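You operate a simulated robot arm through the tools that you are given. There is no shell and no other tool. Be economical: measure what you need, move in short steps, check, and stop when the job is done.

Carry out the task below with a simulated two-armed robot. There is one attempt and no reset: what you move stays moved.

JOB
Put the green valve cap from the top of the tyre bench on the top of the side shelf and the yellow valve cap on top of the teal pad. Press the back yellow tab three times. The order is free.

It is judged by the outcome, as a careful person would: the job done as asked, and still so three seconds after it is handed in. It fails if anything else is knocked over, pushed out of place, dropped, spilled or broken. Lids that push on must go on centred and level and be pressed home; caps that screw on are set level and turned clockwise until they are tight.

ROBOT AND FRAMES
Two 7-joint arms with two-finger parallel grippers on one trunk, on a base that drives. Base frame: it is fixed to the floor where the robot stands at the start and does not move with it; the origin is under the middle of the robot, x ahead of it, y to its left, z up. Readings come in m, degrees, newtons and seconds.
The left shoulder is at the start at [0.05, 0.161, 1.148], the right one opposite. With the tool pointing down near the work surface each hand reaches from about 0.22 to 0.68 m from the robot's upright axis, wherever it stands, measured 20 degrees to its own side. Places, roughly: back yellow tab [-2.3, 4.1, 0.9]; teal pad (5x4x4 cm) [0.5, -0.1, 0.9]; top of the side shelf [-1.7, -2.5, 0.6]. Payload 3.43 kg a hand.
Tool frame (each hand has its own): the origin (TCP) lies between the finger pads and is the grasp point; the fingertips stand 0.03 m ahead of it; z points along the fingers, y is the line along which they close. The gripper opens to 0.094 m. The fingers are 0.028 m wide and 0.01 m thick; the gripper's body (0.05 by 0.096 m) begins 0.055 m behind the TCP.
Orientation is told as [roll, pitch, yaw] about the base's x, y, z axes, in that order, counted from this pose: with the fingers straight down and closing along the base's y, the tool's x points along the base's -x, its y along +y and its z along -z.

CONTROLS
- The arms move only by the tool drive_tool. It takes "left_motion", "right_motion" or both (then of equal length, played together; a hand with none holds still); each is a list of rows, each a list of 6 numbers: the shift along the tool's x, y, z in units of 300 mm (1.0 is 300 mm), then the turn, a rotation vector about the tool's x, y, z in units of 90 degrees (1.0 is 90 degrees). In form: [[x, y, z, rx, ry, rz], ...]. A call has 1 to 20 rows; each row is the pose to reach, as a shift and turn from the pose commanded when the call began, along the tool's axes at that moment. "left_grip" and "right_grip" are, for a hand that has rows, the closure, from 0 (fully open) to 1 (shut), set as the call begins (left out, the last holds). A call with a number of a shift or a turn outside -1 to 1 is refused whole. Rows are played at 5 a second. More than 0.05 m and 8.6 degrees between two rows, or a gripper value outside its range, and nothing of the call is played. A pose out of reach is approached as far as the arm can. The call stops where the force on the tool passes 40 N (or 10 N more than at its start, if that is more) or the arm is blocked; 0.2 s more then pass. The fingers move at their own pace (about 0.045 m/s each) and stop on an object; they squeeze with about 28 N. The grip force told is the motor's: it shows also when the fingers shut on nothing. Time passes only in rows, and 0.2 s behind the last, so rows that repeat a pose let the fingers close. It gives the time, the measured TCP pose, the force on the tool (base axes), the opening and the grip force at its end, in the units of the frame above (readings bear some noise), with the torque about the TCP (base axes, N m) and any sound that the robot's microphone picked up.
- Cameras (640 x 400 px; columns grow to the right, rows downward): "scene" is now at [0.1302, -0.0089, 1.2765]; the picture's right is [-0.09, -1.00, 0.00], its down [-0.52, 0.05, -0.85] and it looks along [0.85, -0.08, -0.52] (base axes); focal length 258 px, centre (320, 200). "left" rides on the left gripper at [0.076, -0.014, -0.103] in its tool frame; the picture's right is [0.18, 0.98, 0.00], its down [-0.75, 0.14, -0.64] and it looks along [-0.63, 0.12, 0.77] (tool axes); focal length 243 px, centre (320, 200). "right" rides on the right gripper at [0.076, 0.014, -0.102] in its tool frame; the picture's right is [-0.18, 0.98, 0.00], its down [-0.75, -0.14, -0.64] and it looks along [-0.63, -0.12, 0.77] (tool axes); focal length 243 px, centre (320, 200). There is no depth. A picture from a camera that has moved, and an enlarged one, comes with that camera's place and axes in the base frame and with its lens.
- get_image(camera): a new picture of that camera. No time passes.
- move_column(by): slides the trunk up (or, below 0, down) by that many m; the arms and the scene camera ride with it, the base frame stays. It gives what a move gives, with no picture.
- drive_base(legs): drives the robot by 1 to 6 legs, each [ahead, left, turn to the left] in m, m and degrees, along the robot's own axes; the way and the turn of a leg run together, so that a leg with both is an arc; at most 1.5 m and 180 degrees a leg. The arms and the cameras ride along, it lands a little off, and it stops where it bumps. It gives what a move gives.
- head_to(pan, tilt): turns the head with the scene camera to pan (to the left, within 80 degrees either way) and tilt (down, from -29 to 69), counted from straight ahead of the robot. It gives what a move gives.
- enlarge(camera, box): a new picture of the part [left, top, right, bottom] of that camera's present view, enlarged. No time passes.
- sign_off(): hands the job in; it is judged then, once.

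Go step by step. Nothing tells you exact positions but the pictures and the camera data: compare them with the known pose of the tool, close in by small moves and look again before you grip or let go. The budget is 165 turns and 122 pictures, counting those below and the enlarged ones. Unless the task says otherwise, let go and move clear before handing in, and close with one line.

The tools are called by a JSON object that holds its "api" and its "payload". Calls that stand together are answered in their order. drive_tool: Moves the arms, as the interface text tells. Its arguments: {"type":"object","properties":{"left_motion":{"type":"array"},"left_grip":{"type":"number"},"right_motion":{"type":"array"},"right_grip":{"type":"number"}},"required":[]} The other tools are called the same way: move_column (by) slides the trunk up or down; drive_base (legs) drives the base; head_to (pan, tilt) turns the head that bears the scene camera; get_image (camera) takes a picture; enlarge (camera, box) takes an enlarged picture of a part of a camera's view; sign_off () hands the job in.

At the start:

```text
time: 0.0
left_tcp_pos: [0.5301, 0.1659, 1.1083]
left_orientation: [0.0, 0.0, 0.1]
left_force: [1.0, -0.1, -0.3]
left_wrist_torque: [0.01, -0.01, 0.0]
left_grip_width: 0.094
left_grip_force: 0.0
right_tcp_pos: [0.3629, -0.1901, 1.0877]
right_orientation: [0.0, -0.1, 0.0]
right_force: [-0.1, 0.5, -0.4]
right_wrist_torque: [0.0, 0.02, -0.03]
right_grip_width: 0.0939
right_grip_force: 0.1
trunk travel left (down, up): [-0.175, 0.092]
robot x, y, heading: [-0.0019, 0.0023, 0.2]
head pan, tilt: [-5.3, 31.4]
```

scene: 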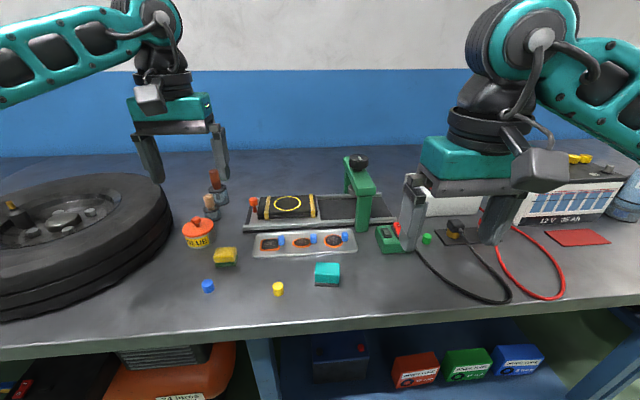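
right: 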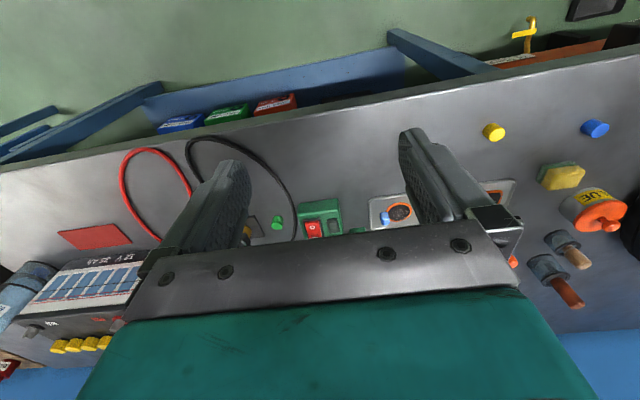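
left: 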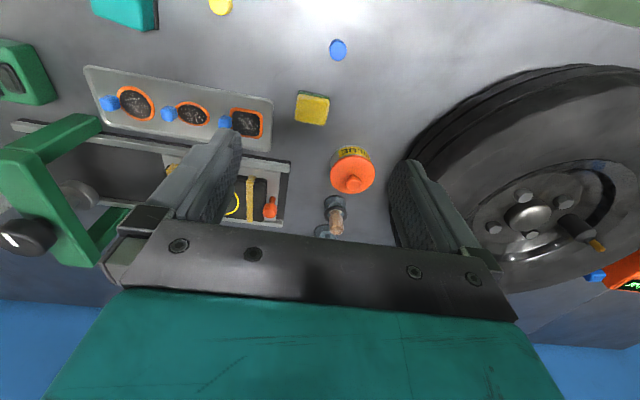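

I see the yellow cap at about [0.48, 0.04], the teal pad at about [0.49, -0.06] and the green cap at about [0.61, -0.32]. I'll zoom in first.

{"api": "enlarge", "payload": {"camera": "scene", "box": [180, 220, 380, 345]}}

{"api": "enlarge", "payload": {"camera": "scene", "box": [360, 180, 520, 280]}}

```text
3.20 times, centred on (280, 282) of scene
camera zoom: at [0.1302, -0.0089, 1.2765], right [-0.09, -1.0, 0.0], down [-0.52, 0.05, -0.85], along [0.85, -0.08, -0.52], focal length 827 px, centre (448, -64)
```

zoom: 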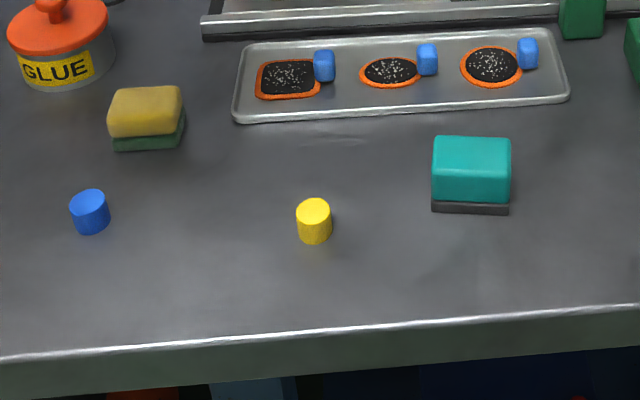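

```text
4.00 times, centred on (440, 230) of scene
camera zoom: at [0.1302, -0.0089, 1.2765], right [-0.09, -1.0, 0.0], down [-0.52, 0.05, -0.85], along [0.85, -0.08, -0.52], focal length 1034 px, centre (-160, 80)
```

zoom: 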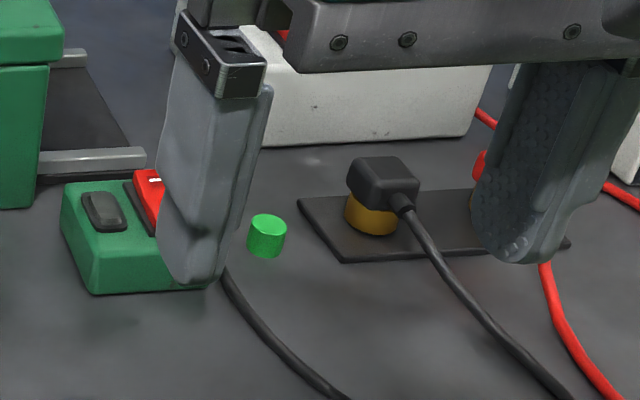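

Right hand goes toward a hover near the green cap first.

{"api": "drive_tool", "payload": {"right_motion": [[-0.1, -0.07, 0.03, 0, 0, 0], [-0.2, -0.13, 0.06, 0, 0, 0], [-0.3, -0.2, 0.1, 0, 0, 0], [-0.4, -0.26, 0.13, 0, 0, 0], [-0.5, -0.33, 0.16, 0, 0, 0], [-0.6, -0.4, 0.2, 0, 0, 0], [-0.6, -0.4, 0.2, 0, 0, 0]], "right_grip": 0.3}}

{"api": "get_image", "payload": {"camera": "right"}}

{"api": "get_image", "payload": {"camera": "scene"}}

```text
time: 1.6
left_tcp_pos: [0.5304, 0.1665, 1.1088]
left_orientation: [0.0, 0.0, 0.0]
left_force: [0.9, 0.1, 1.0]
left_wrist_torque: [-0.02, 0.01, 0.02]
left_grip_width: 0.094
left_grip_force: 0.0
right_tcp_pos: [0.5446, -0.3101, 1.0264]
right_orientation: [0.0, -0.1, 0.0]
right_force: [0.2, 0.0, -0.8]
right_wrist_torque: [0.0, -0.03, 0.02]
right_grip_width: 0.0659
right_grip_force: 0.0
trunk travel left (down, up): [-0.175, 0.092]
robot x, y, heading: [0.0023, 0.0029, 0.2]
head pan, tilt: [-5.3, 31.4]
```

```text
116 pictures are left
camera right: at [0.4674, -0.2974, 1.129], right [0.18, 0.98, 0.0], down [0.75, -0.14, 0.64], along [0.63, -0.12, -0.77], focal length 243 px, centre (320, 200)
```

right: 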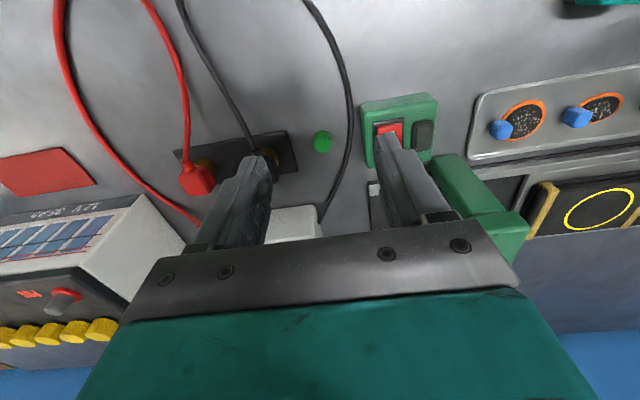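

```text
115 pictures are left
camera scene: at [0.1301, -0.0088, 1.2765], right [-0.09, -1.0, 0.0], down [-0.52, 0.05, -0.85], along [0.85, -0.08, -0.52], focal length 258 px, centre (320, 200)
```

scene: 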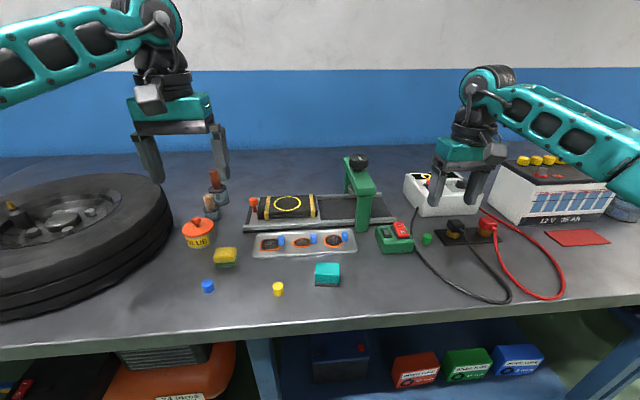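

The cap is at about [0.599, -0.318] with a cable to its left, so I'll turn the gripper 90° so the fingers close along x.

{"api": "drive_tool", "payload": {"right_motion": [[-0.016, -0.002, 0.01, 0, 0, -0.09], [-0.033, -0.004, 0.02, 0, 0, -0.18], [-0.05, -0.006, 0.03, 0, 0, -0.27], [-0.066, -0.008, 0.04, 0, 0, -0.36], [-0.083, -0.01, 0.05, 0, 0, -0.45], [-0.1, -0.013, 0.06, 0, 0, -0.54], [-0.116, -0.015, 0.07, 0, 0, -0.63], [-0.133, -0.017, 0.08, 0, 0, -0.72], [-0.15, -0.019, 0.09, 0, 0, -0.81], [-0.165, -0.021, 0.1, 0, 0, -0.9], [-0.181, -0.023, 0.1, 0, 0, -0.99], [-0.181, -0.023, 0.1, 0, 0, -1.0]], "right_grip": 0.5}}

{"api": "get_image", "payload": {"camera": "right"}}

```text
time: 4.2
left_tcp_pos: [0.5292, 0.166, 1.1103]
left_orientation: [0.0, 0.1, -0.1]
left_force: [-0.2, -0.1, -0.1]
left_wrist_torque: [0.01, 0.01, -0.01]
left_grip_width: 0.0942
left_grip_force: 0.2
right_tcp_pos: [0.2902, -0.1552, 1.0795]
right_orientation: [-0.4, 0.3, 85.1]
right_force: [0.2, -0.5, -0.1]
right_wrist_torque: [0.01, -0.01, -0.02]
right_grip_width: 0.047
right_grip_force: 0.0
right hand out of reach, approached as far as the arm can: row 3, 4, 5, 6, 7, 8, 9, 10, 11, 12
trunk travel left (down, up): [-0.175, 0.092]
robot x, y, heading: [-0.0013, -0.0015, 0.1]
head pan, tilt: [-5.3, 31.4]
```

```text
114 pictures are left
camera right: at [0.2673, -0.2311, 1.184], right [-0.96, 0.27, -0.01], down [0.2, 0.74, 0.64], along [0.18, 0.62, -0.77], focal length 243 px, centre (320, 200)
```

right: 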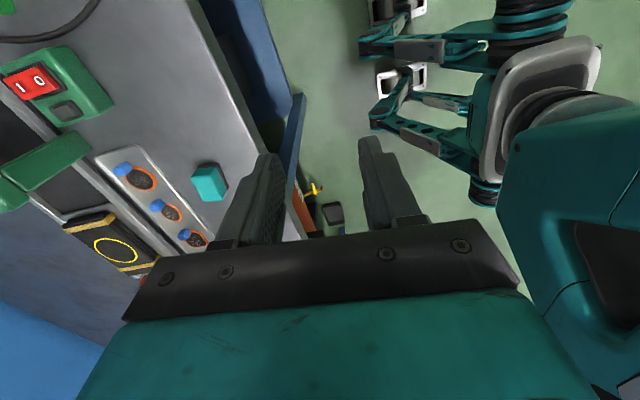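

The arm couldn't reach that yaw and drew back. I'll check what it takes as the commanded pose with a null row.

{"api": "drive_tool", "payload": {"right_motion": [[0, 0, 0, 0, 0, 0.02]]}}

```text
time: 4.6
left_tcp_pos: [0.531, 0.1661, 1.11]
left_orientation: [-0.1, -0.1, 0.0]
left_force: [-0.1, 0.4, -0.3]
left_wrist_torque: [0.03, -0.03, 0.0]
left_grip_width: 0.0939
left_grip_force: 0.0
right_tcp_pos: [0.294, -0.1582, 1.0842]
right_orientation: [-0.4, 0.2, 83.3]
right_force: [0.2, -0.4, 0.7]
right_wrist_torque: [-0.01, 0.03, 0.0]
right_grip_width: 0.0471
right_grip_force: 0.0
trunk travel left (down, up): [-0.175, 0.092]
robot x, y, heading: [0.0011, -0.0007, 0.2]
head pan, tilt: [-5.3, 31.4]
```

It counts from the achieved pose. I'll unwind the yaw to zero.

{"api": "drive_tool", "payload": {"right_motion": [[0, 0, 0, 0, 0, 0.09], [0, 0, 0, 0, 0, 0.18], [0, 0, 0, 0, 0, 0.27], [0, 0, 0, 0, 0, 0.36], [0, 0, 0, 0, 0, 0.45], [0, 0, 0, 0, 0, 0.54], [0, 0, 0, 0, 0, 0.63], [0, 0, 0, 0, 0, 0.72], [0, 0, 0, 0, 0, 0.81], [0, 0, 0, 0, 0, 0.9], [0, 0, 0, 0, 0, 0.926]]}}

```text
time: 7.0
left_tcp_pos: [0.532, 0.1655, 1.1102]
left_orientation: [0.0, 0.0, 0.0]
left_force: [-0.3, 0.4, -0.2]
left_wrist_torque: [-0.04, 0.0, 0.02]
left_grip_width: 0.0939
left_grip_force: 0.0
right_tcp_pos: [0.305, -0.1646, 1.0866]
right_orientation: [-0.2, -0.4, -0.3]
right_force: [0.2, 0.2, 0.3]
right_wrist_torque: [0.01, -0.01, -0.01]
right_grip_width: 0.0473
right_grip_force: 0.0
trunk travel left (down, up): [-0.175, 0.092]
robot x, y, heading: [-0.0024, -0.0007, 0.1]
head pan, tilt: [-5.3, 31.4]
```

Now back out to the hover, then turn the other way.

{"api": "drive_tool", "payload": {"right_motion": [[-0.12, -0.07, 0.03, 0, 0, 0], [-0.24, -0.14, 0.06, 0, 0, 0], [-0.36, -0.21, 0.09, 0, 0, 0], [-0.48, -0.28, 0.12, 0, 0, 0], [-0.6, -0.35, 0.15, 0, 0, 0], [-0.72, -0.42, 0.18, 0, 0, 0], [-0.8, -0.485, 0.2, 0, 0, 0], [-0.8, -0.485, 0.2, 0, 0, 0.09], [-0.8, -0.485, 0.2, 0, 0, 0.18], [-0.8, -0.485, 0.2, 0, 0, 0.27], [-0.8, -0.485, 0.2, 0, 0, 0.36], [-0.8, -0.485, 0.2, 0, 0, 0.45]]}}

```text
time: 9.6
left_tcp_pos: [0.5304, 0.1659, 1.1093]
left_orientation: [0.0, 0.0, 0.0]
left_force: [-0.4, 0.0, 1.1]
left_wrist_torque: [-0.04, -0.02, 0.02]
left_grip_width: 0.0943
left_grip_force: 0.2
right_tcp_pos: [0.5461, -0.3122, 1.0287]
right_orientation: [0.1, -0.4, -40.8]
right_force: [0.3, -0.1, 1.1]
right_wrist_torque: [0.03, -0.01, -0.02]
right_grip_width: 0.0471
right_grip_force: 0.0
trunk travel left (down, up): [-0.175, 0.092]
robot x, y, heading: [0.0004, 0.0018, -0.2]
head pan, tilt: [-5.3, 31.4]
```

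{"api": "drive_tool", "payload": {"right_motion": [[0, 0, 0, 0, 0, 0.09], [0, 0, 0, 0, 0, 0.18], [0, 0, 0, 0, 0, 0.27], [0, 0, 0, 0, 0, 0.36], [0, 0, 0, 0, 0, 0.45], [0, 0, 0, 0, 0, 0.54], [0, 0, 0, 0, 0, 0.54]]}}

{"api": "get_image", "payload": {"camera": "right"}}

```text
time: 11.2
left_tcp_pos: [0.53, 0.1655, 1.1098]
left_orientation: [-0.1, 0.0, 0.0]
left_force: [0.3, -0.7, -0.4]
left_wrist_torque: [0.02, -0.02, -0.02]
left_grip_width: 0.0941
left_grip_force: 0.0
right_tcp_pos: [0.5485, -0.3105, 1.0286]
right_orientation: [0.4, -0.2, -89.5]
right_force: [-0.1, -0.5, 0.1]
right_wrist_torque: [0.03, 0.02, 0.02]
right_grip_width: 0.0469
right_grip_force: 0.1
trunk travel left (down, up): [-0.175, 0.092]
robot x, y, heading: [0.0007, -0.0023, -0.2]
head pan, tilt: [-5.3, 31.4]
```

```text
113 pictures are left
camera right: at [0.5588, -0.2357, 1.1314], right [0.98, -0.17, 0.01], down [-0.14, -0.75, 0.64], along [-0.11, -0.64, -0.76], focal length 243 px, centre (320, 200)
```

right: 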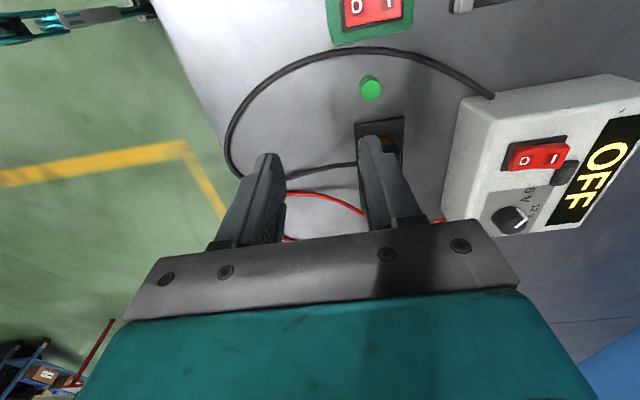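

Reachable this way. Align over the cap at [0.599, -0.319] and lower to z 0.93.

{"api": "drive_tool", "payload": {"right_motion": [[-0.01, 0.06, 0.0, 0, 0, 0], [-0.02, 0.12, 0.0, 0, 0, 0], [-0.027, 0.168, 0.05, 0, 0, 0], [-0.027, 0.168, 0.15, 0, 0, 0], [-0.027, 0.168, 0.25, 0, 0, 0], [-0.027, 0.168, 0.329, 0, 0, 0], [-0.027, 0.168, 0.329, 0, 0, 0]]}}

{"api": "get_image", "payload": {"camera": "right"}}

{"api": "enlarge", "payload": {"camera": "scene", "box": [360, 180, 520, 280]}}

```text
time: 12.8
left_tcp_pos: [0.5293, 0.1666, 1.1098]
left_orientation: [0.0, 0.0, 0.0]
left_force: [-0.2, 0.0, -0.4]
left_wrist_torque: [-0.02, 0.0, -0.02]
left_grip_width: 0.0937
left_grip_force: 0.0
right_tcp_pos: [0.5976, -0.3207, 0.9291]
right_orientation: [0.5, -0.3, -89.1]
right_force: [-0.3, 0.3, 0.5]
right_wrist_torque: [-0.01, 0.02, 0.0]
right_grip_width: 0.0472
right_grip_force: 0.1
trunk travel left (down, up): [-0.175, 0.092]
robot x, y, heading: [0.0027, 0.0026, -0.0]
head pan, tilt: [-5.3, 31.4]
```

```text
112 pictures are left
camera right: at [0.6094, -0.2448, 1.0318], right [0.99, -0.17, 0.01], down [-0.14, -0.75, 0.64], along [-0.1, -0.64, -0.76], focal length 243 px, centre (320, 200)
```

right: 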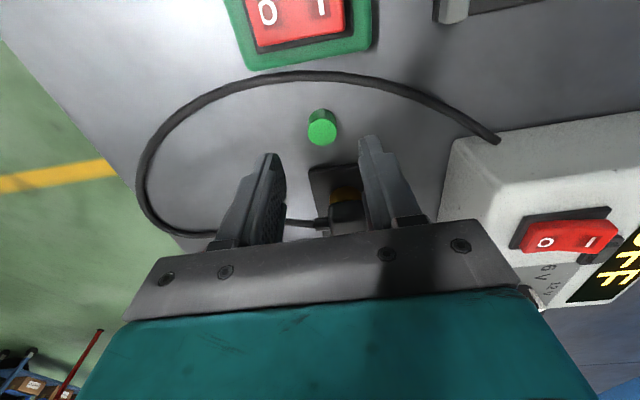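

```text
4.00 times, centred on (440, 230) of scene
camera zoom: at [0.1302, -0.0088, 1.2765], right [-0.09, -1.0, 0.0], down [-0.52, 0.05, -0.85], along [0.85, -0.08, -0.52], focal length 1034 px, centre (-160, 80)
```

zoom: 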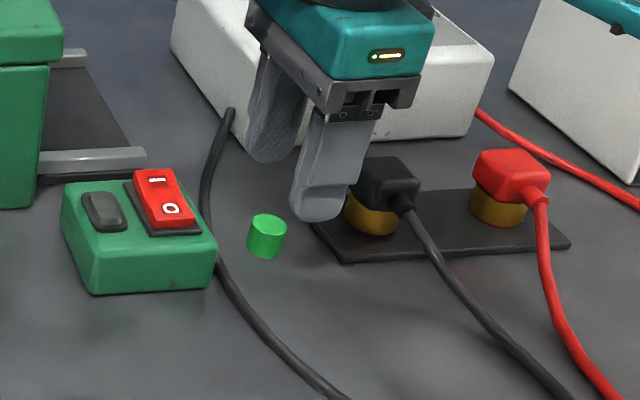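

Aligned; descend to z 0.885 and close.

{"api": "drive_tool", "payload": {"right_motion": [[0.007, 0.005, 0.05, 0, 0, 0], [0.007, 0.005, 0.1, 0, 0, 0], [0.007, 0.005, 0.147, 0, 0, 0], [0.007, 0.005, 0.147, 0, 0, 0]]}}

{"api": "get_image", "payload": {"camera": "right"}}

{"api": "enlarge", "payload": {"camera": "scene", "box": [360, 180, 520, 280]}}

```text
time: 13.8
left_tcp_pos: [0.5301, 0.1661, 1.1085]
left_orientation: [0.0, 0.0, 0.0]
left_force: [0.0, -1.3, -0.2]
left_wrist_torque: [0.01, -0.02, 0.0]
left_grip_width: 0.0938
left_grip_force: 0.0
right_tcp_pos: [0.6013, -0.3175, 0.8854]
right_orientation: [0.4, -0.3, -89.1]
right_force: [0.0, 0.0, -0.3]
right_wrist_torque: [0.03, -0.03, 0.0]
right_grip_width: 0.0472
right_grip_force: 0.1
trunk travel left (down, up): [-0.175, 0.092]
robot x, y, heading: [-0.0012, -0.0003, -0.2]
head pan, tilt: [-5.3, 31.4]
```

```text
110 pictures are left
camera right: at [0.6131, -0.2415, 0.9882], right [0.99, -0.17, 0.01], down [-0.14, -0.75, 0.64], along [-0.1, -0.64, -0.76], focal length 243 px, centre (320, 200)
```

right: 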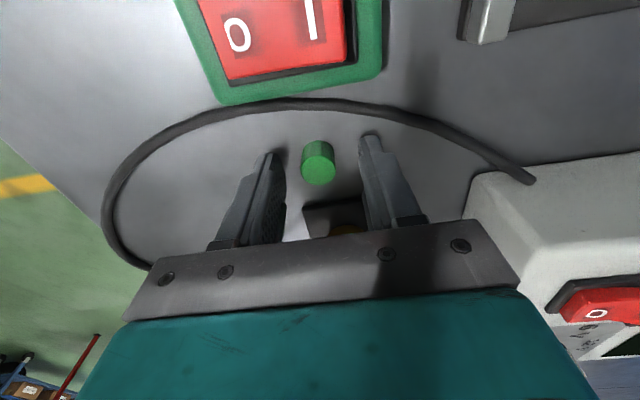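

```text
4.00 times, centred on (440, 230) of scene
camera zoom: at [0.1302, -0.0089, 1.2765], right [-0.09, -1.0, 0.0], down [-0.52, 0.05, -0.85], along [0.85, -0.08, -0.52], focal length 1034 px, centre (-160, 80)
```

zoom: 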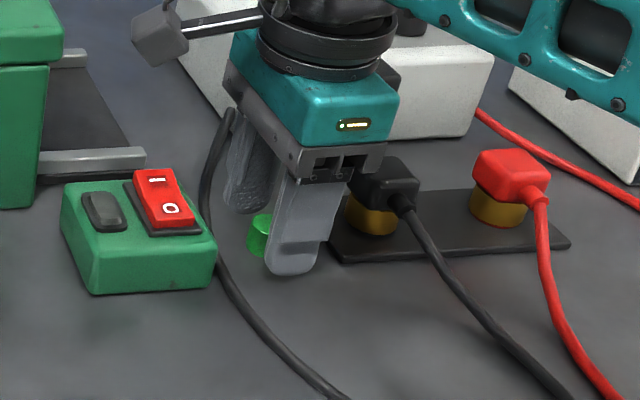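

Cap sits between the pads. Close.

{"api": "drive_tool", "payload": {"right_motion": [[0, 0, 0, 0, 0, 0], [0, 0, 0, 0, 0, 0], [0, 0, 0, 0, 0, 0], [0, 0, 0, 0, 0, 0], [0, 0, 0, 0, 0, 0]], "right_grip": 1}}

{"api": "get_image", "payload": {"camera": "right"}}

```text
time: 15.0
left_tcp_pos: [0.5302, 0.1647, 1.1095]
left_orientation: [0.0, 0.0, 0.0]
left_force: [-1.1, -0.2, -0.5]
left_wrist_torque: [0.0, 0.0, 0.02]
left_grip_width: 0.0939
left_grip_force: 0.0
right_tcp_pos: [0.6022, -0.3166, 0.8849]
right_orientation: [0.4, -0.2, -89.1]
right_force: [0.5, 0.3, -0.5]
right_wrist_torque: [-0.01, 0.0, -0.02]
right_grip_width: 0.0195
right_grip_force: 15.8
trunk travel left (down, up): [-0.175, 0.092]
robot x, y, heading: [-0.0018, 0.0016, -0.3]
head pan, tilt: [-5.3, 31.4]
```

```text
108 pictures are left
camera right: at [0.6131, -0.2414, 0.9883], right [0.99, -0.17, 0.01], down [-0.14, -0.75, 0.64], along [-0.1, -0.64, -0.76], focal length 243 px, centre (320, 200)
```

right: 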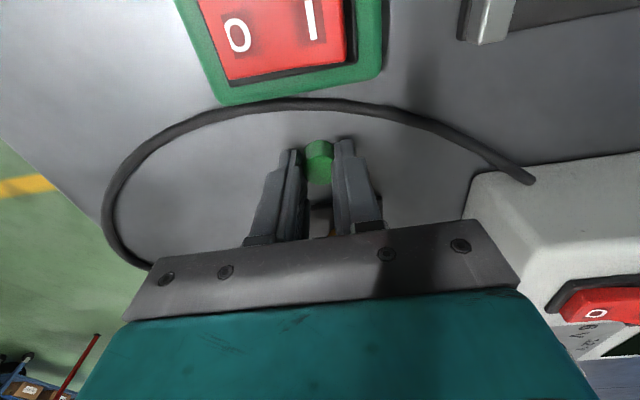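

Gripped (19.5 mm). Lift, then draw back to the right side.

{"api": "drive_tool", "payload": {"right_motion": [[0, 0, -0.1, 0, 0, 0], [0, 0, -0.22, 0, 0, 0], [0, 0, -0.36, 0, 0, 0], [0, 0, -0.5, 0, 0, 0], [0, 0, -0.64, 0, 0, 0], [-0.02, -0.14, -0.68, 0, 0, -0.09], [-0.04, -0.28, -0.7, 0, 0, -0.18], [-0.06, -0.4, -0.7, 0, 0, -0.27], [-0.08, -0.52, -0.7, 0, 0, -0.36], [-0.1, -0.64, -0.7, 0, 0, -0.45], [-0.1, -0.76, -0.7, 0, 0, -0.54], [-0.1, -0.76, -0.7, 0, 0, -0.63], [-0.1, -0.76, -0.7, 0, 0, -0.72], [-0.1, -0.76, -0.7, 0, 0, -0.81], [-0.1, -0.76, -0.7, 0, 0, -0.9], [-0.1, -0.76, -0.7, 0, 0, -0.99]]}}

{"api": "get_image", "payload": {"camera": "right"}}

```text
time: 18.4
left_tcp_pos: [0.5315, 0.1659, 1.1088]
left_orientation: [-0.1, 0.0, 0.0]
left_force: [-0.1, -0.2, -0.9]
left_wrist_torque: [-0.01, -0.01, 0.02]
left_grip_width: 0.094
left_grip_force: 0.0
right_tcp_pos: [0.3704, -0.3494, 1.0939]
right_orientation: [-0.2, -0.5, 0.0]
right_force: [0.9, -0.1, -0.7]
right_wrist_torque: [0.02, -0.02, 0.04]
right_grip_width: 0.0194
right_grip_force: 15.9
trunk travel left (down, up): [-0.175, 0.092]
robot x, y, heading: [-0.0002, 0.0025, 0.0]
head pan, tilt: [-5.3, 31.4]
```

```text
107 pictures are left
camera right: at [0.2924, -0.3357, 1.1964], right [0.18, 0.98, 0.0], down [0.75, -0.14, 0.65], along [0.64, -0.12, -0.76], focal length 243 px, centre (320, 200)
```

right: 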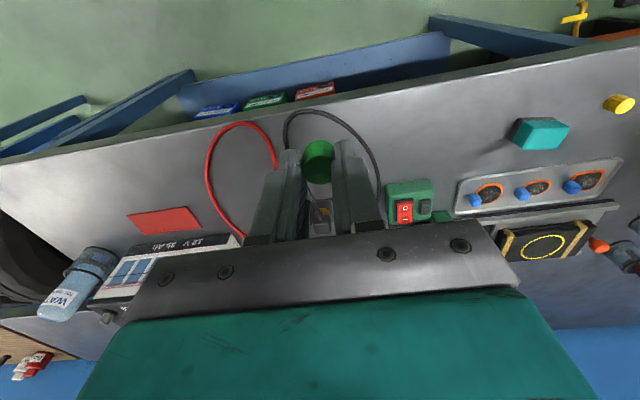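

Green is held. Now the left hand goes above the yellow cap.

{"api": "drive_tool", "payload": {"left_motion": [[0.035, -0.08, 0.08, 0, 0, 0], [0.07, -0.16, 0.16, 0, 0, 0], [0.105, -0.24, 0.25, 0, 0, 0], [0.14, -0.33, 0.34, 0, 0, 0], [0.178, -0.414, 0.43, 0, 0, 0], [0.178, -0.414, 0.55, 0, 0, 0], [0.178, -0.414, 0.55, 0, 0, 0]], "left_grip": 0.45}}

{"api": "get_image", "payload": {"camera": "left"}}

{"api": "get_image", "payload": {"camera": "scene"}}

```text
time: 20.0
left_tcp_pos: [0.4751, 0.044, 0.9448]
left_orientation: [0.0, 0.0, 0.0]
left_force: [0.5, -0.5, 0.2]
left_wrist_torque: [-0.02, 0.02, 0.0]
left_grip_width: 0.0518
left_grip_force: 0.1
right_tcp_pos: [0.37, -0.3498, 1.0945]
right_orientation: [-0.2, -0.3, -0.1]
right_force: [0.0, 0.3, 0.1]
right_wrist_torque: [0.03, -0.02, 0.0]
right_grip_width: 0.0194
right_grip_force: 15.7
trunk travel left (down, up): [-0.175, 0.092]
robot x, y, heading: [-0.0025, 0.0, 0.1]
head pan, tilt: [-5.3, 31.4]
```

```text
106 pictures are left
camera left: at [0.3997, 0.0307, 1.048], right [-0.18, 0.98, 0.0], down [0.75, 0.14, 0.64], along [0.63, 0.12, -0.77], focal length 243 px, centre (320, 200)
```

left: 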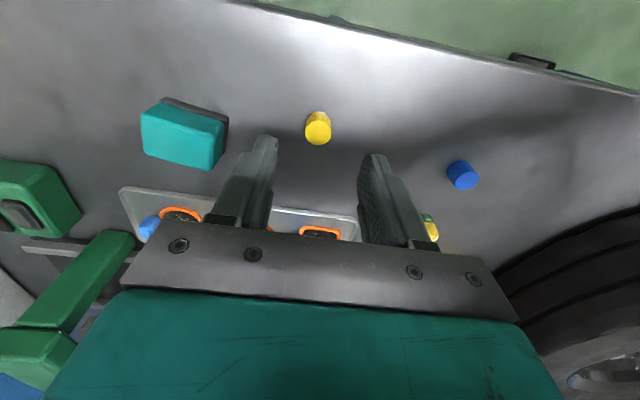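

```text
105 pictures are left
camera scene: at [0.1302, -0.0089, 1.2765], right [-0.09, -1.0, 0.0], down [-0.52, 0.05, -0.85], along [0.85, -0.08, -0.52], focal length 258 px, centre (320, 200)
```

scene: 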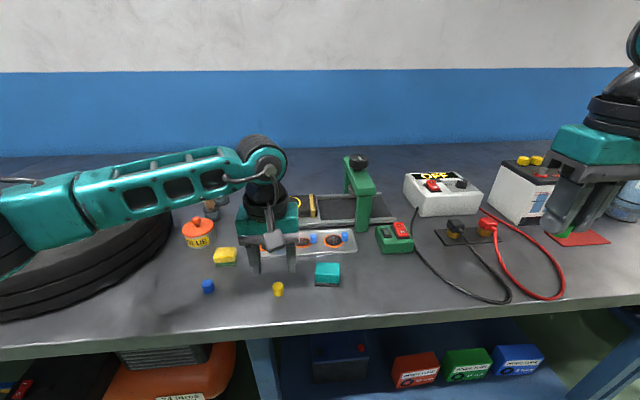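

Centred over the yellow cap; descend and close.

{"api": "drive_tool", "payload": {"left_motion": [[-0.003, 0, 0.07, 0, 0, 0], [-0.005, 0, 0.14, 0, 0, 0], [-0.005, 0, 0.198, 0, 0, 0], [-0.005, 0, 0.198, 0, 0, 0]]}}

{"api": "get_image", "payload": {"camera": "left"}}

```text
time: 21.0
left_tcp_pos: [0.4775, 0.04, 0.8856]
left_orientation: [-0.1, 0.0, 0.0]
left_force: [-0.8, 0.4, 0.0]
left_wrist_torque: [0.0, 0.02, 0.01]
left_grip_width: 0.0515
left_grip_force: 0.0
right_tcp_pos: [0.3701, -0.3492, 1.0944]
right_orientation: [-0.2, -0.4, -0.1]
right_force: [-0.3, -0.4, -0.8]
right_wrist_torque: [-0.01, -0.03, -0.01]
right_grip_width: 0.0196
right_grip_force: 16.4
trunk travel left (down, up): [-0.175, 0.092]
robot x, y, heading: [0.0009, 0.0029, -0.1]
head pan, tilt: [-5.3, 31.4]
```

```text
104 pictures are left
camera left: at [0.4012, 0.0281, 0.9885], right [-0.18, 0.98, 0.0], down [0.75, 0.14, 0.64], along [0.63, 0.12, -0.77], focal length 243 px, centre (320, 200)
```

left: 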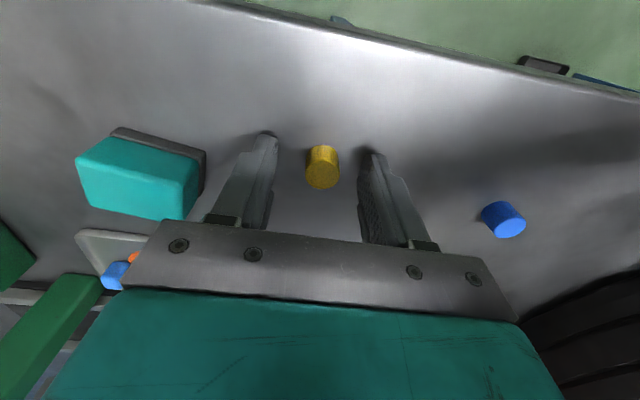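

{"api": "drive_tool", "payload": {"left_motion": [[0, 0, 0, 0, 0, 0], [0, 0, 0, 0, 0, 0], [0, 0, 0, 0, 0, 0], [0, 0, 0, 0, 0, 0], [0, 0, 0, 0, 0, 0], [0, 0, -0.1, 0, 0, 0], [0, 0, -0.22, 0, 0, 0], [0, 0, -0.34, 0, 0, 0], [0, 0, -0.34, 0, 0, 0]], "left_grip": 1}}

{"api": "get_image", "payload": {"camera": "left"}}

{"api": "enlarge", "payload": {"camera": "scene", "box": [260, 230, 380, 305]}}

```text
time: 23.0
left_tcp_pos: [0.4776, 0.0394, 0.9889]
left_orientation: [0.1, 0.0, 0.1]
left_force: [-1.2, -0.5, 0.1]
left_wrist_torque: [0.01, 0.02, 0.0]
left_grip_width: 0.0195
left_grip_force: 15.3
right_tcp_pos: [0.3705, -0.3488, 1.0936]
right_orientation: [-0.2, -0.5, -0.1]
right_force: [-1.0, 0.8, -0.4]
right_wrist_torque: [-0.02, 0.03, 0.0]
right_grip_width: 0.0196
right_grip_force: 15.8
trunk travel left (down, up): [-0.175, 0.092]
robot x, y, heading: [-0.0013, -0.0024, -0.1]
head pan, tilt: [-5.3, 31.4]
```

```text
103 pictures are left
camera left: at [0.4017, 0.0276, 1.0921], right [-0.18, 0.98, 0.0], down [0.75, 0.14, 0.64], along [0.63, 0.12, -0.77], focal length 243 px, centre (320, 200)
```

left: 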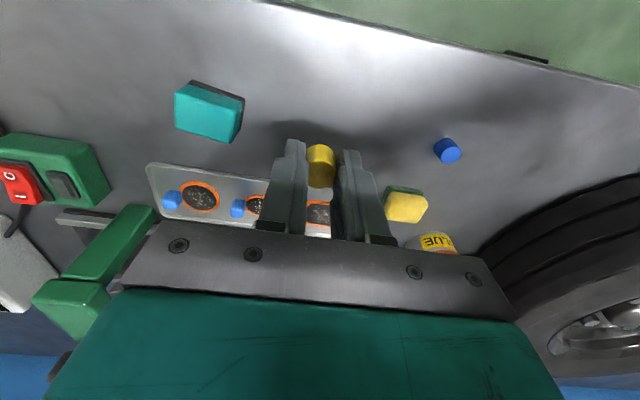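

```text
5.33 times, centred on (320, 268) of scene
camera zoom: at [0.1303, -0.0088, 1.2765], right [-0.09, -1.0, 0.0], down [-0.52, 0.05, -0.85], along [0.85, -0.08, -0.52], focal length 1378 px, centre (320, -160)
```

zoom: 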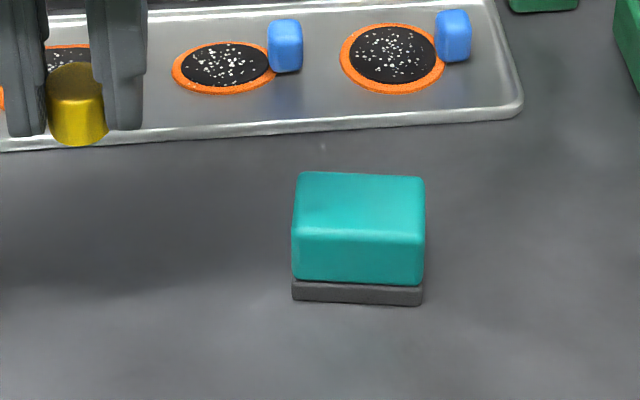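

Yellow is held. Move over the pad centre, about [0.500, -0.055], top at about 0.89.

{"api": "drive_tool", "payload": {"left_motion": [[-0.025, -0.1, 0, 0, 0, 0], [-0.05, -0.2, 0, 0, 0, 0], [-0.075, -0.315, 0, 0, 0, 0], [-0.075, -0.315, 0.1, 0, 0, 0], [-0.075, -0.315, 0.1, 0, 0, 0]]}}

{"api": "get_image", "payload": {"camera": "left"}}

{"api": "enlarge", "payload": {"camera": "scene", "box": [260, 220, 380, 295]}}

```text
time: 24.2
left_tcp_pos: [0.5014, -0.0554, 0.957]
left_orientation: [0.1, 0.0, -0.1]
left_force: [-0.8, -0.3, -0.5]
left_wrist_torque: [-0.03, 0.0, -0.01]
left_grip_width: 0.0195
left_grip_force: 16.0
right_tcp_pos: [0.3701, -0.3493, 1.0945]
right_orientation: [-0.3, -0.3, -0.1]
right_force: [0.2, 0.8, 0.0]
right_wrist_torque: [0.01, 0.02, 0.02]
right_grip_width: 0.0196
right_grip_force: 16.6
trunk travel left (down, up): [-0.175, 0.092]
robot x, y, heading: [0.0003, -0.0021, -0.4]
head pan, tilt: [-5.3, 31.4]
```

```text
101 pictures are left
camera left: at [0.426, -0.0683, 1.0603], right [-0.18, 0.98, 0.0], down [0.75, 0.14, 0.64], along [0.63, 0.12, -0.77], focal length 243 px, centre (320, 200)
```

left: 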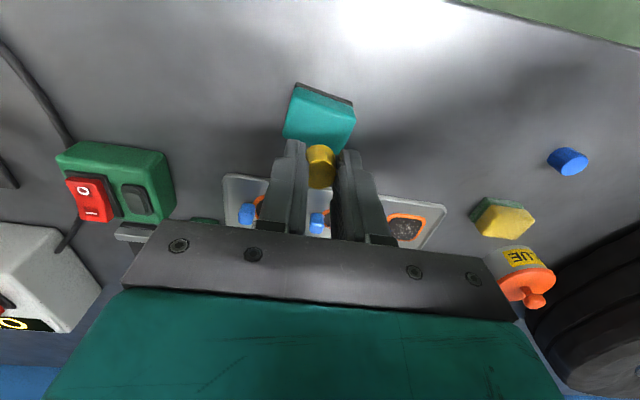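

```text
5.33 times, centred on (320, 258) of scene
camera zoom: at [0.1302, -0.0089, 1.2765], right [-0.09, -1.0, 0.0], down [-0.52, 0.05, -0.85], along [0.85, -0.08, -0.52], focal length 1378 px, centre (320, -107)
```

zoom: 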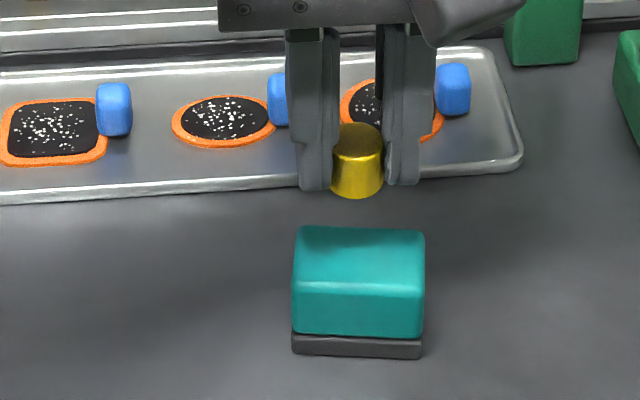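

The alignment checks out. Lower gently onto the pad.

{"api": "drive_tool", "payload": {"left_motion": [[0, 0, 0.04, 0, 0, 0], [0, 0, 0.07, 0, 0, 0], [0, 0, 0.09, 0, 0, 0], [0, 0, 0.1, 0, 0, 0], [0, 0, 0.1, 0, 0, 0]]}}

{"api": "enlarge", "payload": {"camera": "scene", "box": [260, 220, 380, 295]}}

```text
time: 25.4
left_tcp_pos: [0.5005, -0.0531, 0.9266]
left_orientation: [0.1, 0.0, -0.1]
left_force: [1.3, 1.2, 0.5]
left_wrist_torque: [0.04, 0.0, 0.02]
left_grip_width: 0.0195
left_grip_force: 15.9
right_tcp_pos: [0.3705, -0.3485, 1.0942]
right_orientation: [-0.2, -0.4, -0.1]
right_force: [0.5, -0.1, 0.1]
right_wrist_torque: [0.0, -0.02, -0.02]
right_grip_width: 0.0194
right_grip_force: 15.9
trunk travel left (down, up): [-0.175, 0.092]
robot x, y, heading: [0.0027, -0.0022, 0.1]
head pan, tilt: [-5.3, 31.4]
```

```text
5.33 times, centred on (320, 258) of scene
camera zoom: at [0.1303, -0.0089, 1.2765], right [-0.09, -1.0, 0.0], down [-0.52, 0.05, -0.85], along [0.85, -0.08, -0.52], focal length 1378 px, centre (320, -107)
```

zoom: 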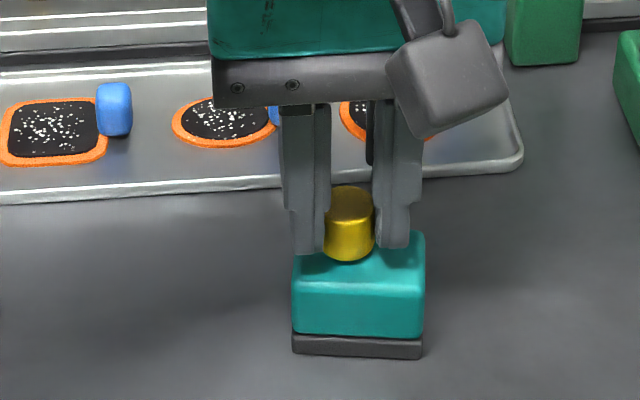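

Nearly down. Shift slightly right and lower in 1 mm steps to feel contact.

{"api": "drive_tool", "payload": {"left_motion": [[-0.005, -0.01, 0, 0, 0, 0], [-0.005, -0.01, 0.004, 0, 0, 0], [-0.005, -0.01, 0.007, 0, 0, 0], [-0.005, -0.01, 0.007, 0, 0, 0]]}}

```text
time: 26.4
left_tcp_pos: [0.5019, -0.0566, 0.9247]
left_orientation: [0.0, 0.1, -0.1]
left_force: [-0.3, 0.8, -0.2]
left_wrist_torque: [0.01, -0.02, 0.02]
left_grip_width: 0.0193
left_grip_force: 16.2
right_tcp_pos: [0.3697, -0.3481, 1.0947]
right_orientation: [-0.2, -0.4, -0.2]
right_force: [0.5, 0.6, -0.8]
right_wrist_torque: [0.04, -0.02, 0.02]
right_grip_width: 0.0193
right_grip_force: 16.3
trunk travel left (down, up): [-0.175, 0.092]
robot x, y, heading: [0.0014, -0.0021, 0.3]
head pan, tilt: [-5.3, 31.4]
```

{"api": "drive_tool", "payload": {"left_motion": [[0, 0, 0.004, 0, 0, 0], [0, 0, 0.008, 0, 0, 0], [0, 0, 0.008, 0, 0, 0]]}}

{"api": "enlarge", "payload": {"camera": "scene", "box": [260, 220, 380, 295]}}

```text
time: 27.2
left_tcp_pos: [0.5016, -0.0567, 0.9235]
left_orientation: [0.0, -0.1, 0.0]
left_force: [0.4, -1.0, 12.9]
left_wrist_torque: [-0.03, 0.0, -0.06]
left_grip_width: 0.0195
left_grip_force: 15.7
right_tcp_pos: [0.3691, -0.3492, 1.0946]
right_orientation: [-0.2, -0.5, -0.1]
right_force: [-0.2, -0.4, 0.1]
right_wrist_torque: [0.03, 0.02, -0.04]
right_grip_width: 0.0194
right_grip_force: 15.9
trunk travel left (down, up): [-0.175, 0.092]
robot x, y, heading: [0.0013, -0.0011, -0.2]
head pan, tilt: [-5.3, 31.4]
```

```text
5.33 times, centred on (320, 258) of scene
camera zoom: at [0.1291, -0.0088, 1.2768], right [-0.09, -1.0, 0.0], down [-0.52, 0.05, -0.85], along [0.85, -0.08, -0.52], focal length 1378 px, centre (320, -107)
```

zoom: 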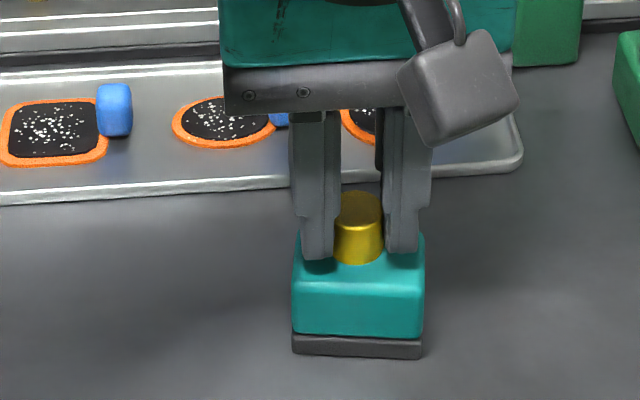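

Contact felt (13 N), centred. Release and lift.

{"api": "drive_tool", "payload": {"left_motion": [[0, 0, -0.002, 0, 0, 0], [0, 0, -0.002, 0, 0, 0], [0, 0, -0.002, 0, 0, 0], [0, 0, -0.002, 0, 0, 0], [0, 0, -0.03, 0, 0, 0], [0, 0, -0.1, 0, 0, 0], [0, 0, -0.22, 0, 0, 0], [0, 0, -0.36, 0, 0, 0], [0, 0.12, -0.5, 0, 0, 0], [0, 0.26, -0.58, 0, 0, 0], [0, 0.4, -0.6, 0, 0, 0]], "left_grip": 0.5}}

{"api": "enlarge", "payload": {"camera": "scene", "box": [260, 220, 380, 295]}}

{"api": "get_image", "payload": {"camera": "left"}}

```text
refused: row 9 steps farther than a row can; nothing moved
```

```text
5.33 times, centred on (320, 258) of scene
camera zoom: at [0.1291, -0.0088, 1.2768], right [-0.09, -1.0, 0.0], down [-0.52, 0.05, -0.85], along [0.85, -0.08, -0.52], focal length 1378 px, centre (320, -107)
```

zoom: 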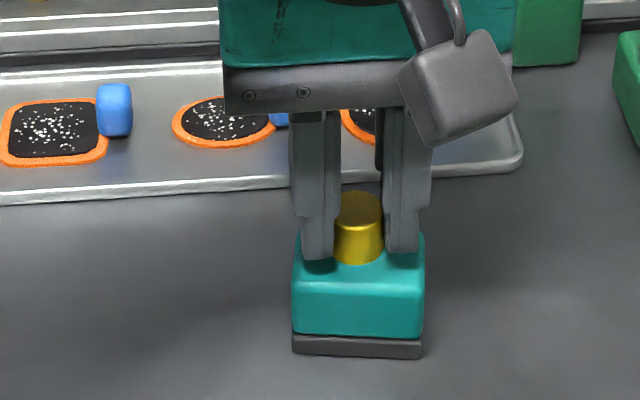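

```text
96 pictures are left
camera left: at [0.4258, -0.0689, 1.026], right [-0.18, 0.98, 0.0], down [0.75, 0.14, 0.64], along [0.63, 0.12, -0.77], focal length 243 px, centre (320, 200)
```

left: 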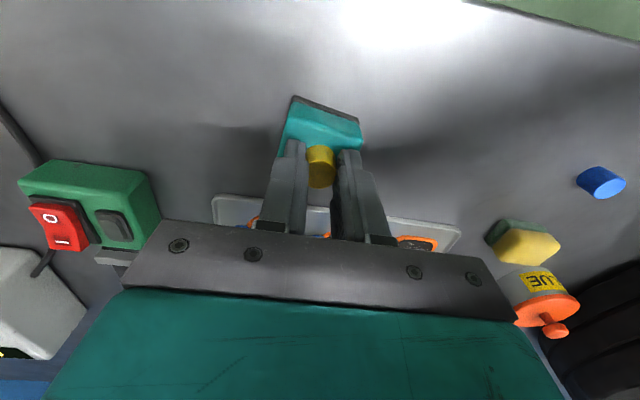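

The row step was too large; repeat with smaller steps.

{"api": "drive_tool", "payload": {"left_motion": [[0, 0, -0.002, 0, 0, 0], [0, 0, -0.002, 0, 0, 0], [0, 0, -0.002, 0, 0, 0], [0, 0, -0.002, 0, 0, 0], [0, 0, -0.03, 0, 0, 0], [0, 0, -0.1, 0, 0, 0], [0, 0, -0.22, 0, 0, 0], [0, 0, -0.36, 0, 0, 0], [0, 0.08, -0.46, 0, 0, 0], [0, 0.2, -0.53, 0, 0, 0], [0, 0.34, -0.56, 0, 0, 0]], "left_grip": 0.5}}

{"api": "enlarge", "payload": {"camera": "scene", "box": [260, 220, 380, 295]}}

```text
time: 29.6
left_tcp_pos: [0.5035, 0.0465, 1.0892]
left_orientation: [-0.1, -0.1, 0.0]
left_force: [-0.3, 0.3, 0.3]
left_wrist_torque: [-0.01, 0.0, 0.04]
left_grip_width: 0.0469
left_grip_force: 0.1
right_tcp_pos: [0.3697, -0.3471, 1.0951]
right_orientation: [-0.2, -0.5, -0.1]
right_force: [-0.3, 0.1, -0.6]
right_wrist_torque: [-0.01, -0.02, 0.0]
right_grip_width: 0.0194
right_grip_force: 16.0
trunk travel left (down, up): [-0.175, 0.092]
robot x, y, heading: [0.0008, 0.0016, -0.0]
head pan, tilt: [-5.3, 31.4]
```

```text
5.33 times, centred on (320, 258) of scene
camera zoom: at [0.1302, -0.0081, 1.2765], right [-0.09, -1.0, 0.0], down [-0.52, 0.05, -0.85], along [0.85, -0.08, -0.52], focal length 1378 px, centre (320, -107)
```

zoom: 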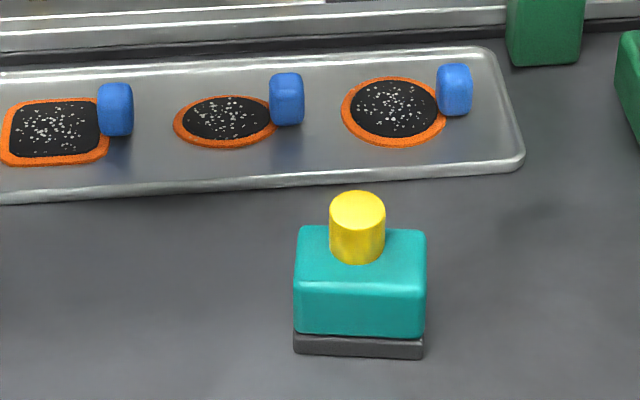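

Yellow stands well on the pad. Pull the left arm in and look around with the head before driving.

{"api": "drive_tool", "payload": {"left_motion": [[0.1, 0.1, 0, 0, 0, 0], [0.2, 0.2, 0, 0, 0, 0], [0.3, 0.3, 0, 0, 0, 0], [0.4, 0.4, 0, 0, 0, 0], [0.5, 0.5, 0, 0, 0, 0]]}}

{"api": "head_to", "payload": {"pan": -75, "tilt": 20}}

{"api": "get_image", "payload": {"camera": "scene"}}

{"api": "head_to", "payload": {"pan": 75, "tilt": 20}}

{"api": "get_image", "payload": {"camera": "scene"}}

```text
time: 30.8
left_tcp_pos: [0.3533, 0.1991, 1.0879]
left_orientation: [0.1, 0.0, 0.1]
left_force: [0.4, -0.3, 0.2]
left_wrist_torque: [-0.01, 0.0, -0.04]
left_grip_width: 0.0471
left_grip_force: 0.0
right_tcp_pos: [0.3689, -0.3491, 1.0935]
right_orientation: [-0.4, -0.4, -0.1]
right_force: [0.7, 0.8, 1.1]
right_wrist_torque: [-0.02, -0.02, 0.01]
right_grip_width: 0.0195
right_grip_force: 15.9
trunk travel left (down, up): [-0.175, 0.092]
robot x, y, heading: [-0.0004, -0.0016, -0.2]
head pan, tilt: [-5.3, 31.4]
```

```text
time: 32.2
left_tcp_pos: [0.3539, 0.1978, 1.0876]
left_orientation: [0.1, 0.0, -0.1]
left_force: [0.6, -0.4, 0.7]
left_wrist_torque: [0.04, -0.03, -0.02]
left_grip_width: 0.0473
left_grip_force: 0.1
right_tcp_pos: [0.3697, -0.3493, 1.0929]
right_orientation: [-0.2, -0.5, -0.1]
right_force: [0.4, 0.3, -0.2]
right_wrist_torque: [-0.01, 0.04, 0.01]
right_grip_width: 0.0195
right_grip_force: 15.4
trunk travel left (down, up): [-0.175, 0.092]
robot x, y, heading: [-0.0033, -0.0, 0.1]
head pan, tilt: [-75.0, 20.0]
```

```text
94 pictures are left
camera scene: at [0.065, -0.0905, 1.2948], right [-0.97, -0.26, 0.0], down [-0.09, 0.33, -0.94], along [0.24, -0.91, -0.34], focal length 258 px, centre (320, 200)
```

scene: 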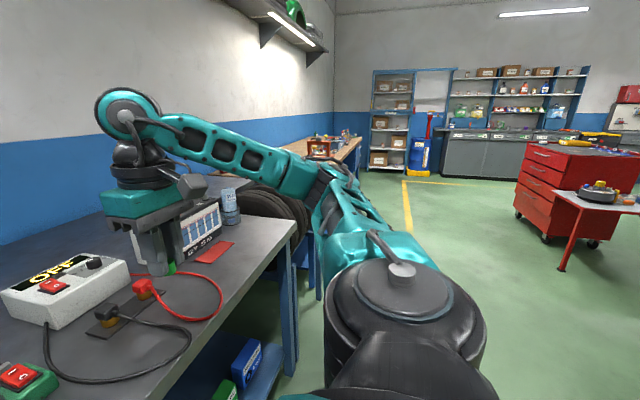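

```text
time: 34.6
left_tcp_pos: [0.3552, 0.1977, 1.0881]
left_orientation: [0.0, 0.0, 0.0]
left_force: [0.2, -0.3, -0.6]
left_wrist_torque: [0.02, 0.01, -0.03]
left_grip_width: 0.0468
left_grip_force: 0.0
right_tcp_pos: [0.3687, -0.3494, 1.0945]
right_orientation: [-0.2, -0.4, -0.1]
right_force: [-0.1, 0.4, -0.3]
right_wrist_torque: [0.01, -0.01, -0.01]
right_grip_width: 0.0195
right_grip_force: 15.1
trunk travel left (down, up): [-0.175, 0.092]
robot x, y, heading: [0.0024, -0.0031, -0.1]
head pan, tilt: [75.0, 20.0]
```

```text
93 pictures are left
camera scene: at [0.065, 0.0893, 1.2948], right [0.97, -0.26, 0.0], down [-0.09, -0.33, -0.94], along [0.24, 0.91, -0.34], focal length 258 px, centre (320, 200)
```

scene: 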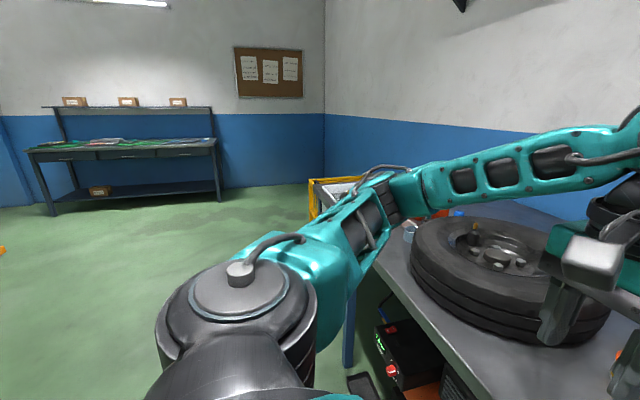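

The side shelf is the low red-legged table beside the red cabinet, near [-1.6, -2.5]. I'll back off the bench, turn right and look.

{"api": "drive_base", "payload": {"legs": [[-0.5, 0, 0], [0, 0, -115]]}}

{"api": "head_to", "payload": {"pan": 0, "tilt": 20}}

{"api": "get_image", "payload": {"camera": "scene"}}

```text
time: 42.3
left_tcp_pos: [-0.4699, -0.4061, 1.0888]
left_orientation: [-0.1, 0.0, -114.5]
left_force: [0.1, 0.0, -0.5]
left_wrist_torque: [0.0, 0.01, 0.0]
left_grip_width: 0.047
left_grip_force: 0.0
right_tcp_pos: [-0.9734, -0.1922, 1.0934]
right_orientation: [-0.2, -0.4, -114.9]
right_force: [-0.2, 0.0, 0.1]
right_wrist_torque: [0.01, 0.0, 0.0]
right_grip_width: 0.0195
right_grip_force: 15.8
trunk travel left (down, up): [-0.175, 0.092]
robot x, y, heading: [-0.5013, -0.0047, -114.6]
head pan, tilt: [75.0, 20.0]
```

```text
time: 43.8
left_tcp_pos: [-0.469, -0.4061, 1.0886]
left_orientation: [0.0, -0.1, -114.5]
left_force: [-0.1, 1.0, 0.3]
left_wrist_torque: [0.02, 0.0, 0.01]
left_grip_width: 0.0472
left_grip_force: 0.2
right_tcp_pos: [-0.9732, -0.1938, 1.0931]
right_orientation: [-0.3, -0.5, -114.8]
right_force: [0.5, -0.3, -0.5]
right_wrist_torque: [0.02, -0.01, 0.01]
right_grip_width: 0.0197
right_grip_force: 16.1
trunk travel left (down, up): [-0.175, 0.092]
robot x, y, heading: [-0.5008, -0.0027, -114.8]
head pan, tilt: [0.0, 20.0]
```

```text
92 pictures are left
camera scene: at [-0.5563, -0.1236, 1.2948], right [-0.91, 0.42, 0.0], down [0.14, 0.31, -0.94], along [-0.39, -0.85, -0.34], focal length 258 px, centre (320, 200)
```

scene: 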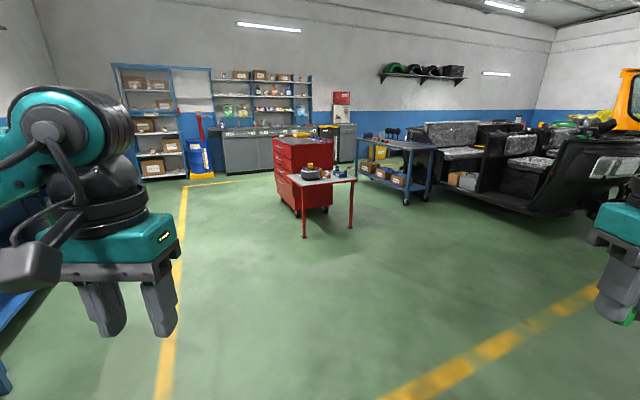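

{"api": "enlarge", "payload": {"camera": "scene", "box": [260, 130, 380, 245]}}

```text
3.48 times, centred on (320, 188) of scene
camera zoom: at [-0.5563, -0.1236, 1.2948], right [-0.91, 0.42, 0.0], down [0.14, 0.31, -0.94], along [-0.39, -0.85, -0.34], focal length 899 px, centre (320, 244)
```

zoom: 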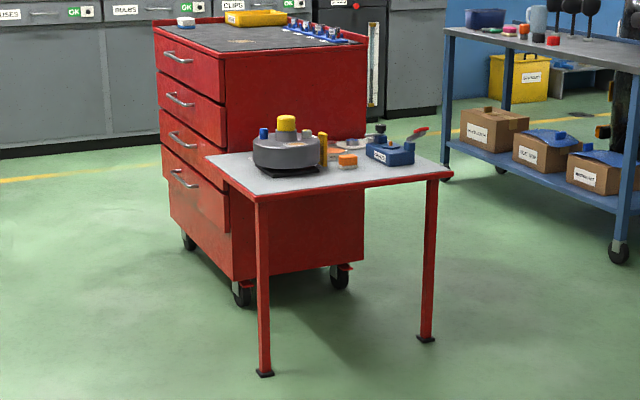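

The shelf's front edge lies along y ≈ -2.23, x from -1.35 to -1.94. I'll drive to just in front of it, facing -y.

{"api": "drive_base", "payload": {"legs": [[0.95, -0.14, 0], [0.94, -0.145, 0], [0, 0, 24.7]]}}

{"api": "head_to", "payload": {"pan": -5, "tilt": 40}}

{"api": "get_image", "payload": {"camera": "scene"}}

```text
time: 54.4
left_tcp_pos: [-1.3094, -1.9131, 1.0875]
left_orientation: [0.0, -0.1, -88.4]
left_force: [-0.5, -0.1, -0.4]
left_wrist_torque: [0.02, 0.0, 0.0]
left_grip_width: 0.0468
left_grip_force: 0.1
right_tcp_pos: [-1.8567, -1.9438, 1.0941]
right_orientation: [-0.2, -0.5, -88.7]
right_force: [0.2, -0.1, -0.9]
right_wrist_torque: [-0.03, -0.05, 0.02]
right_grip_width: 0.0193
right_grip_force: 15.9
trunk travel left (down, up): [-0.175, 0.092]
robot x, y, heading: [-1.5148, -1.567, -88.3]
head pan, tilt: [0.0, 20.0]
```

```text
time: 55.3
left_tcp_pos: [-1.3097, -1.9128, 1.0878]
left_orientation: [0.0, 0.0, -88.3]
left_force: [0.2, -0.3, 0.5]
left_wrist_torque: [0.02, -0.05, 0.0]
left_grip_width: 0.0474
left_grip_force: 0.0
right_tcp_pos: [-1.8574, -1.9436, 1.0948]
right_orientation: [-0.2, -0.3, -88.6]
right_force: [0.3, 0.5, -0.2]
right_wrist_torque: [-0.02, -0.02, 0.03]
right_grip_width: 0.0192
right_grip_force: 16.1
trunk travel left (down, up): [-0.175, 0.092]
robot x, y, heading: [-1.5145, -1.5654, -88.4]
head pan, tilt: [-5.0, 40.0]
```

```text
90 pictures are left
camera scene: at [-1.521, -1.6901, 1.2635], right [-1.0, 0.06, 0.0], down [0.04, 0.64, -0.77], along [-0.05, -0.77, -0.64], focal length 258 px, centre (320, 200)
```

scene: 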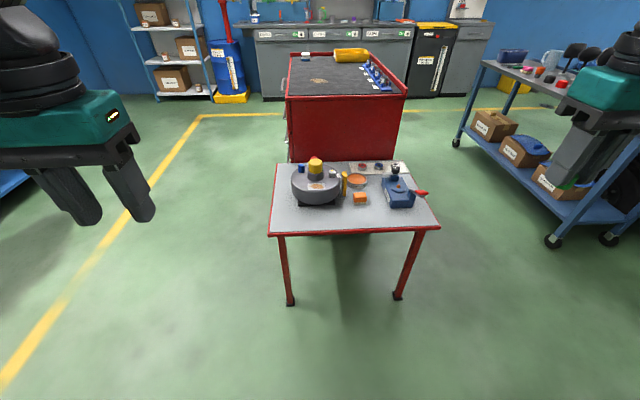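

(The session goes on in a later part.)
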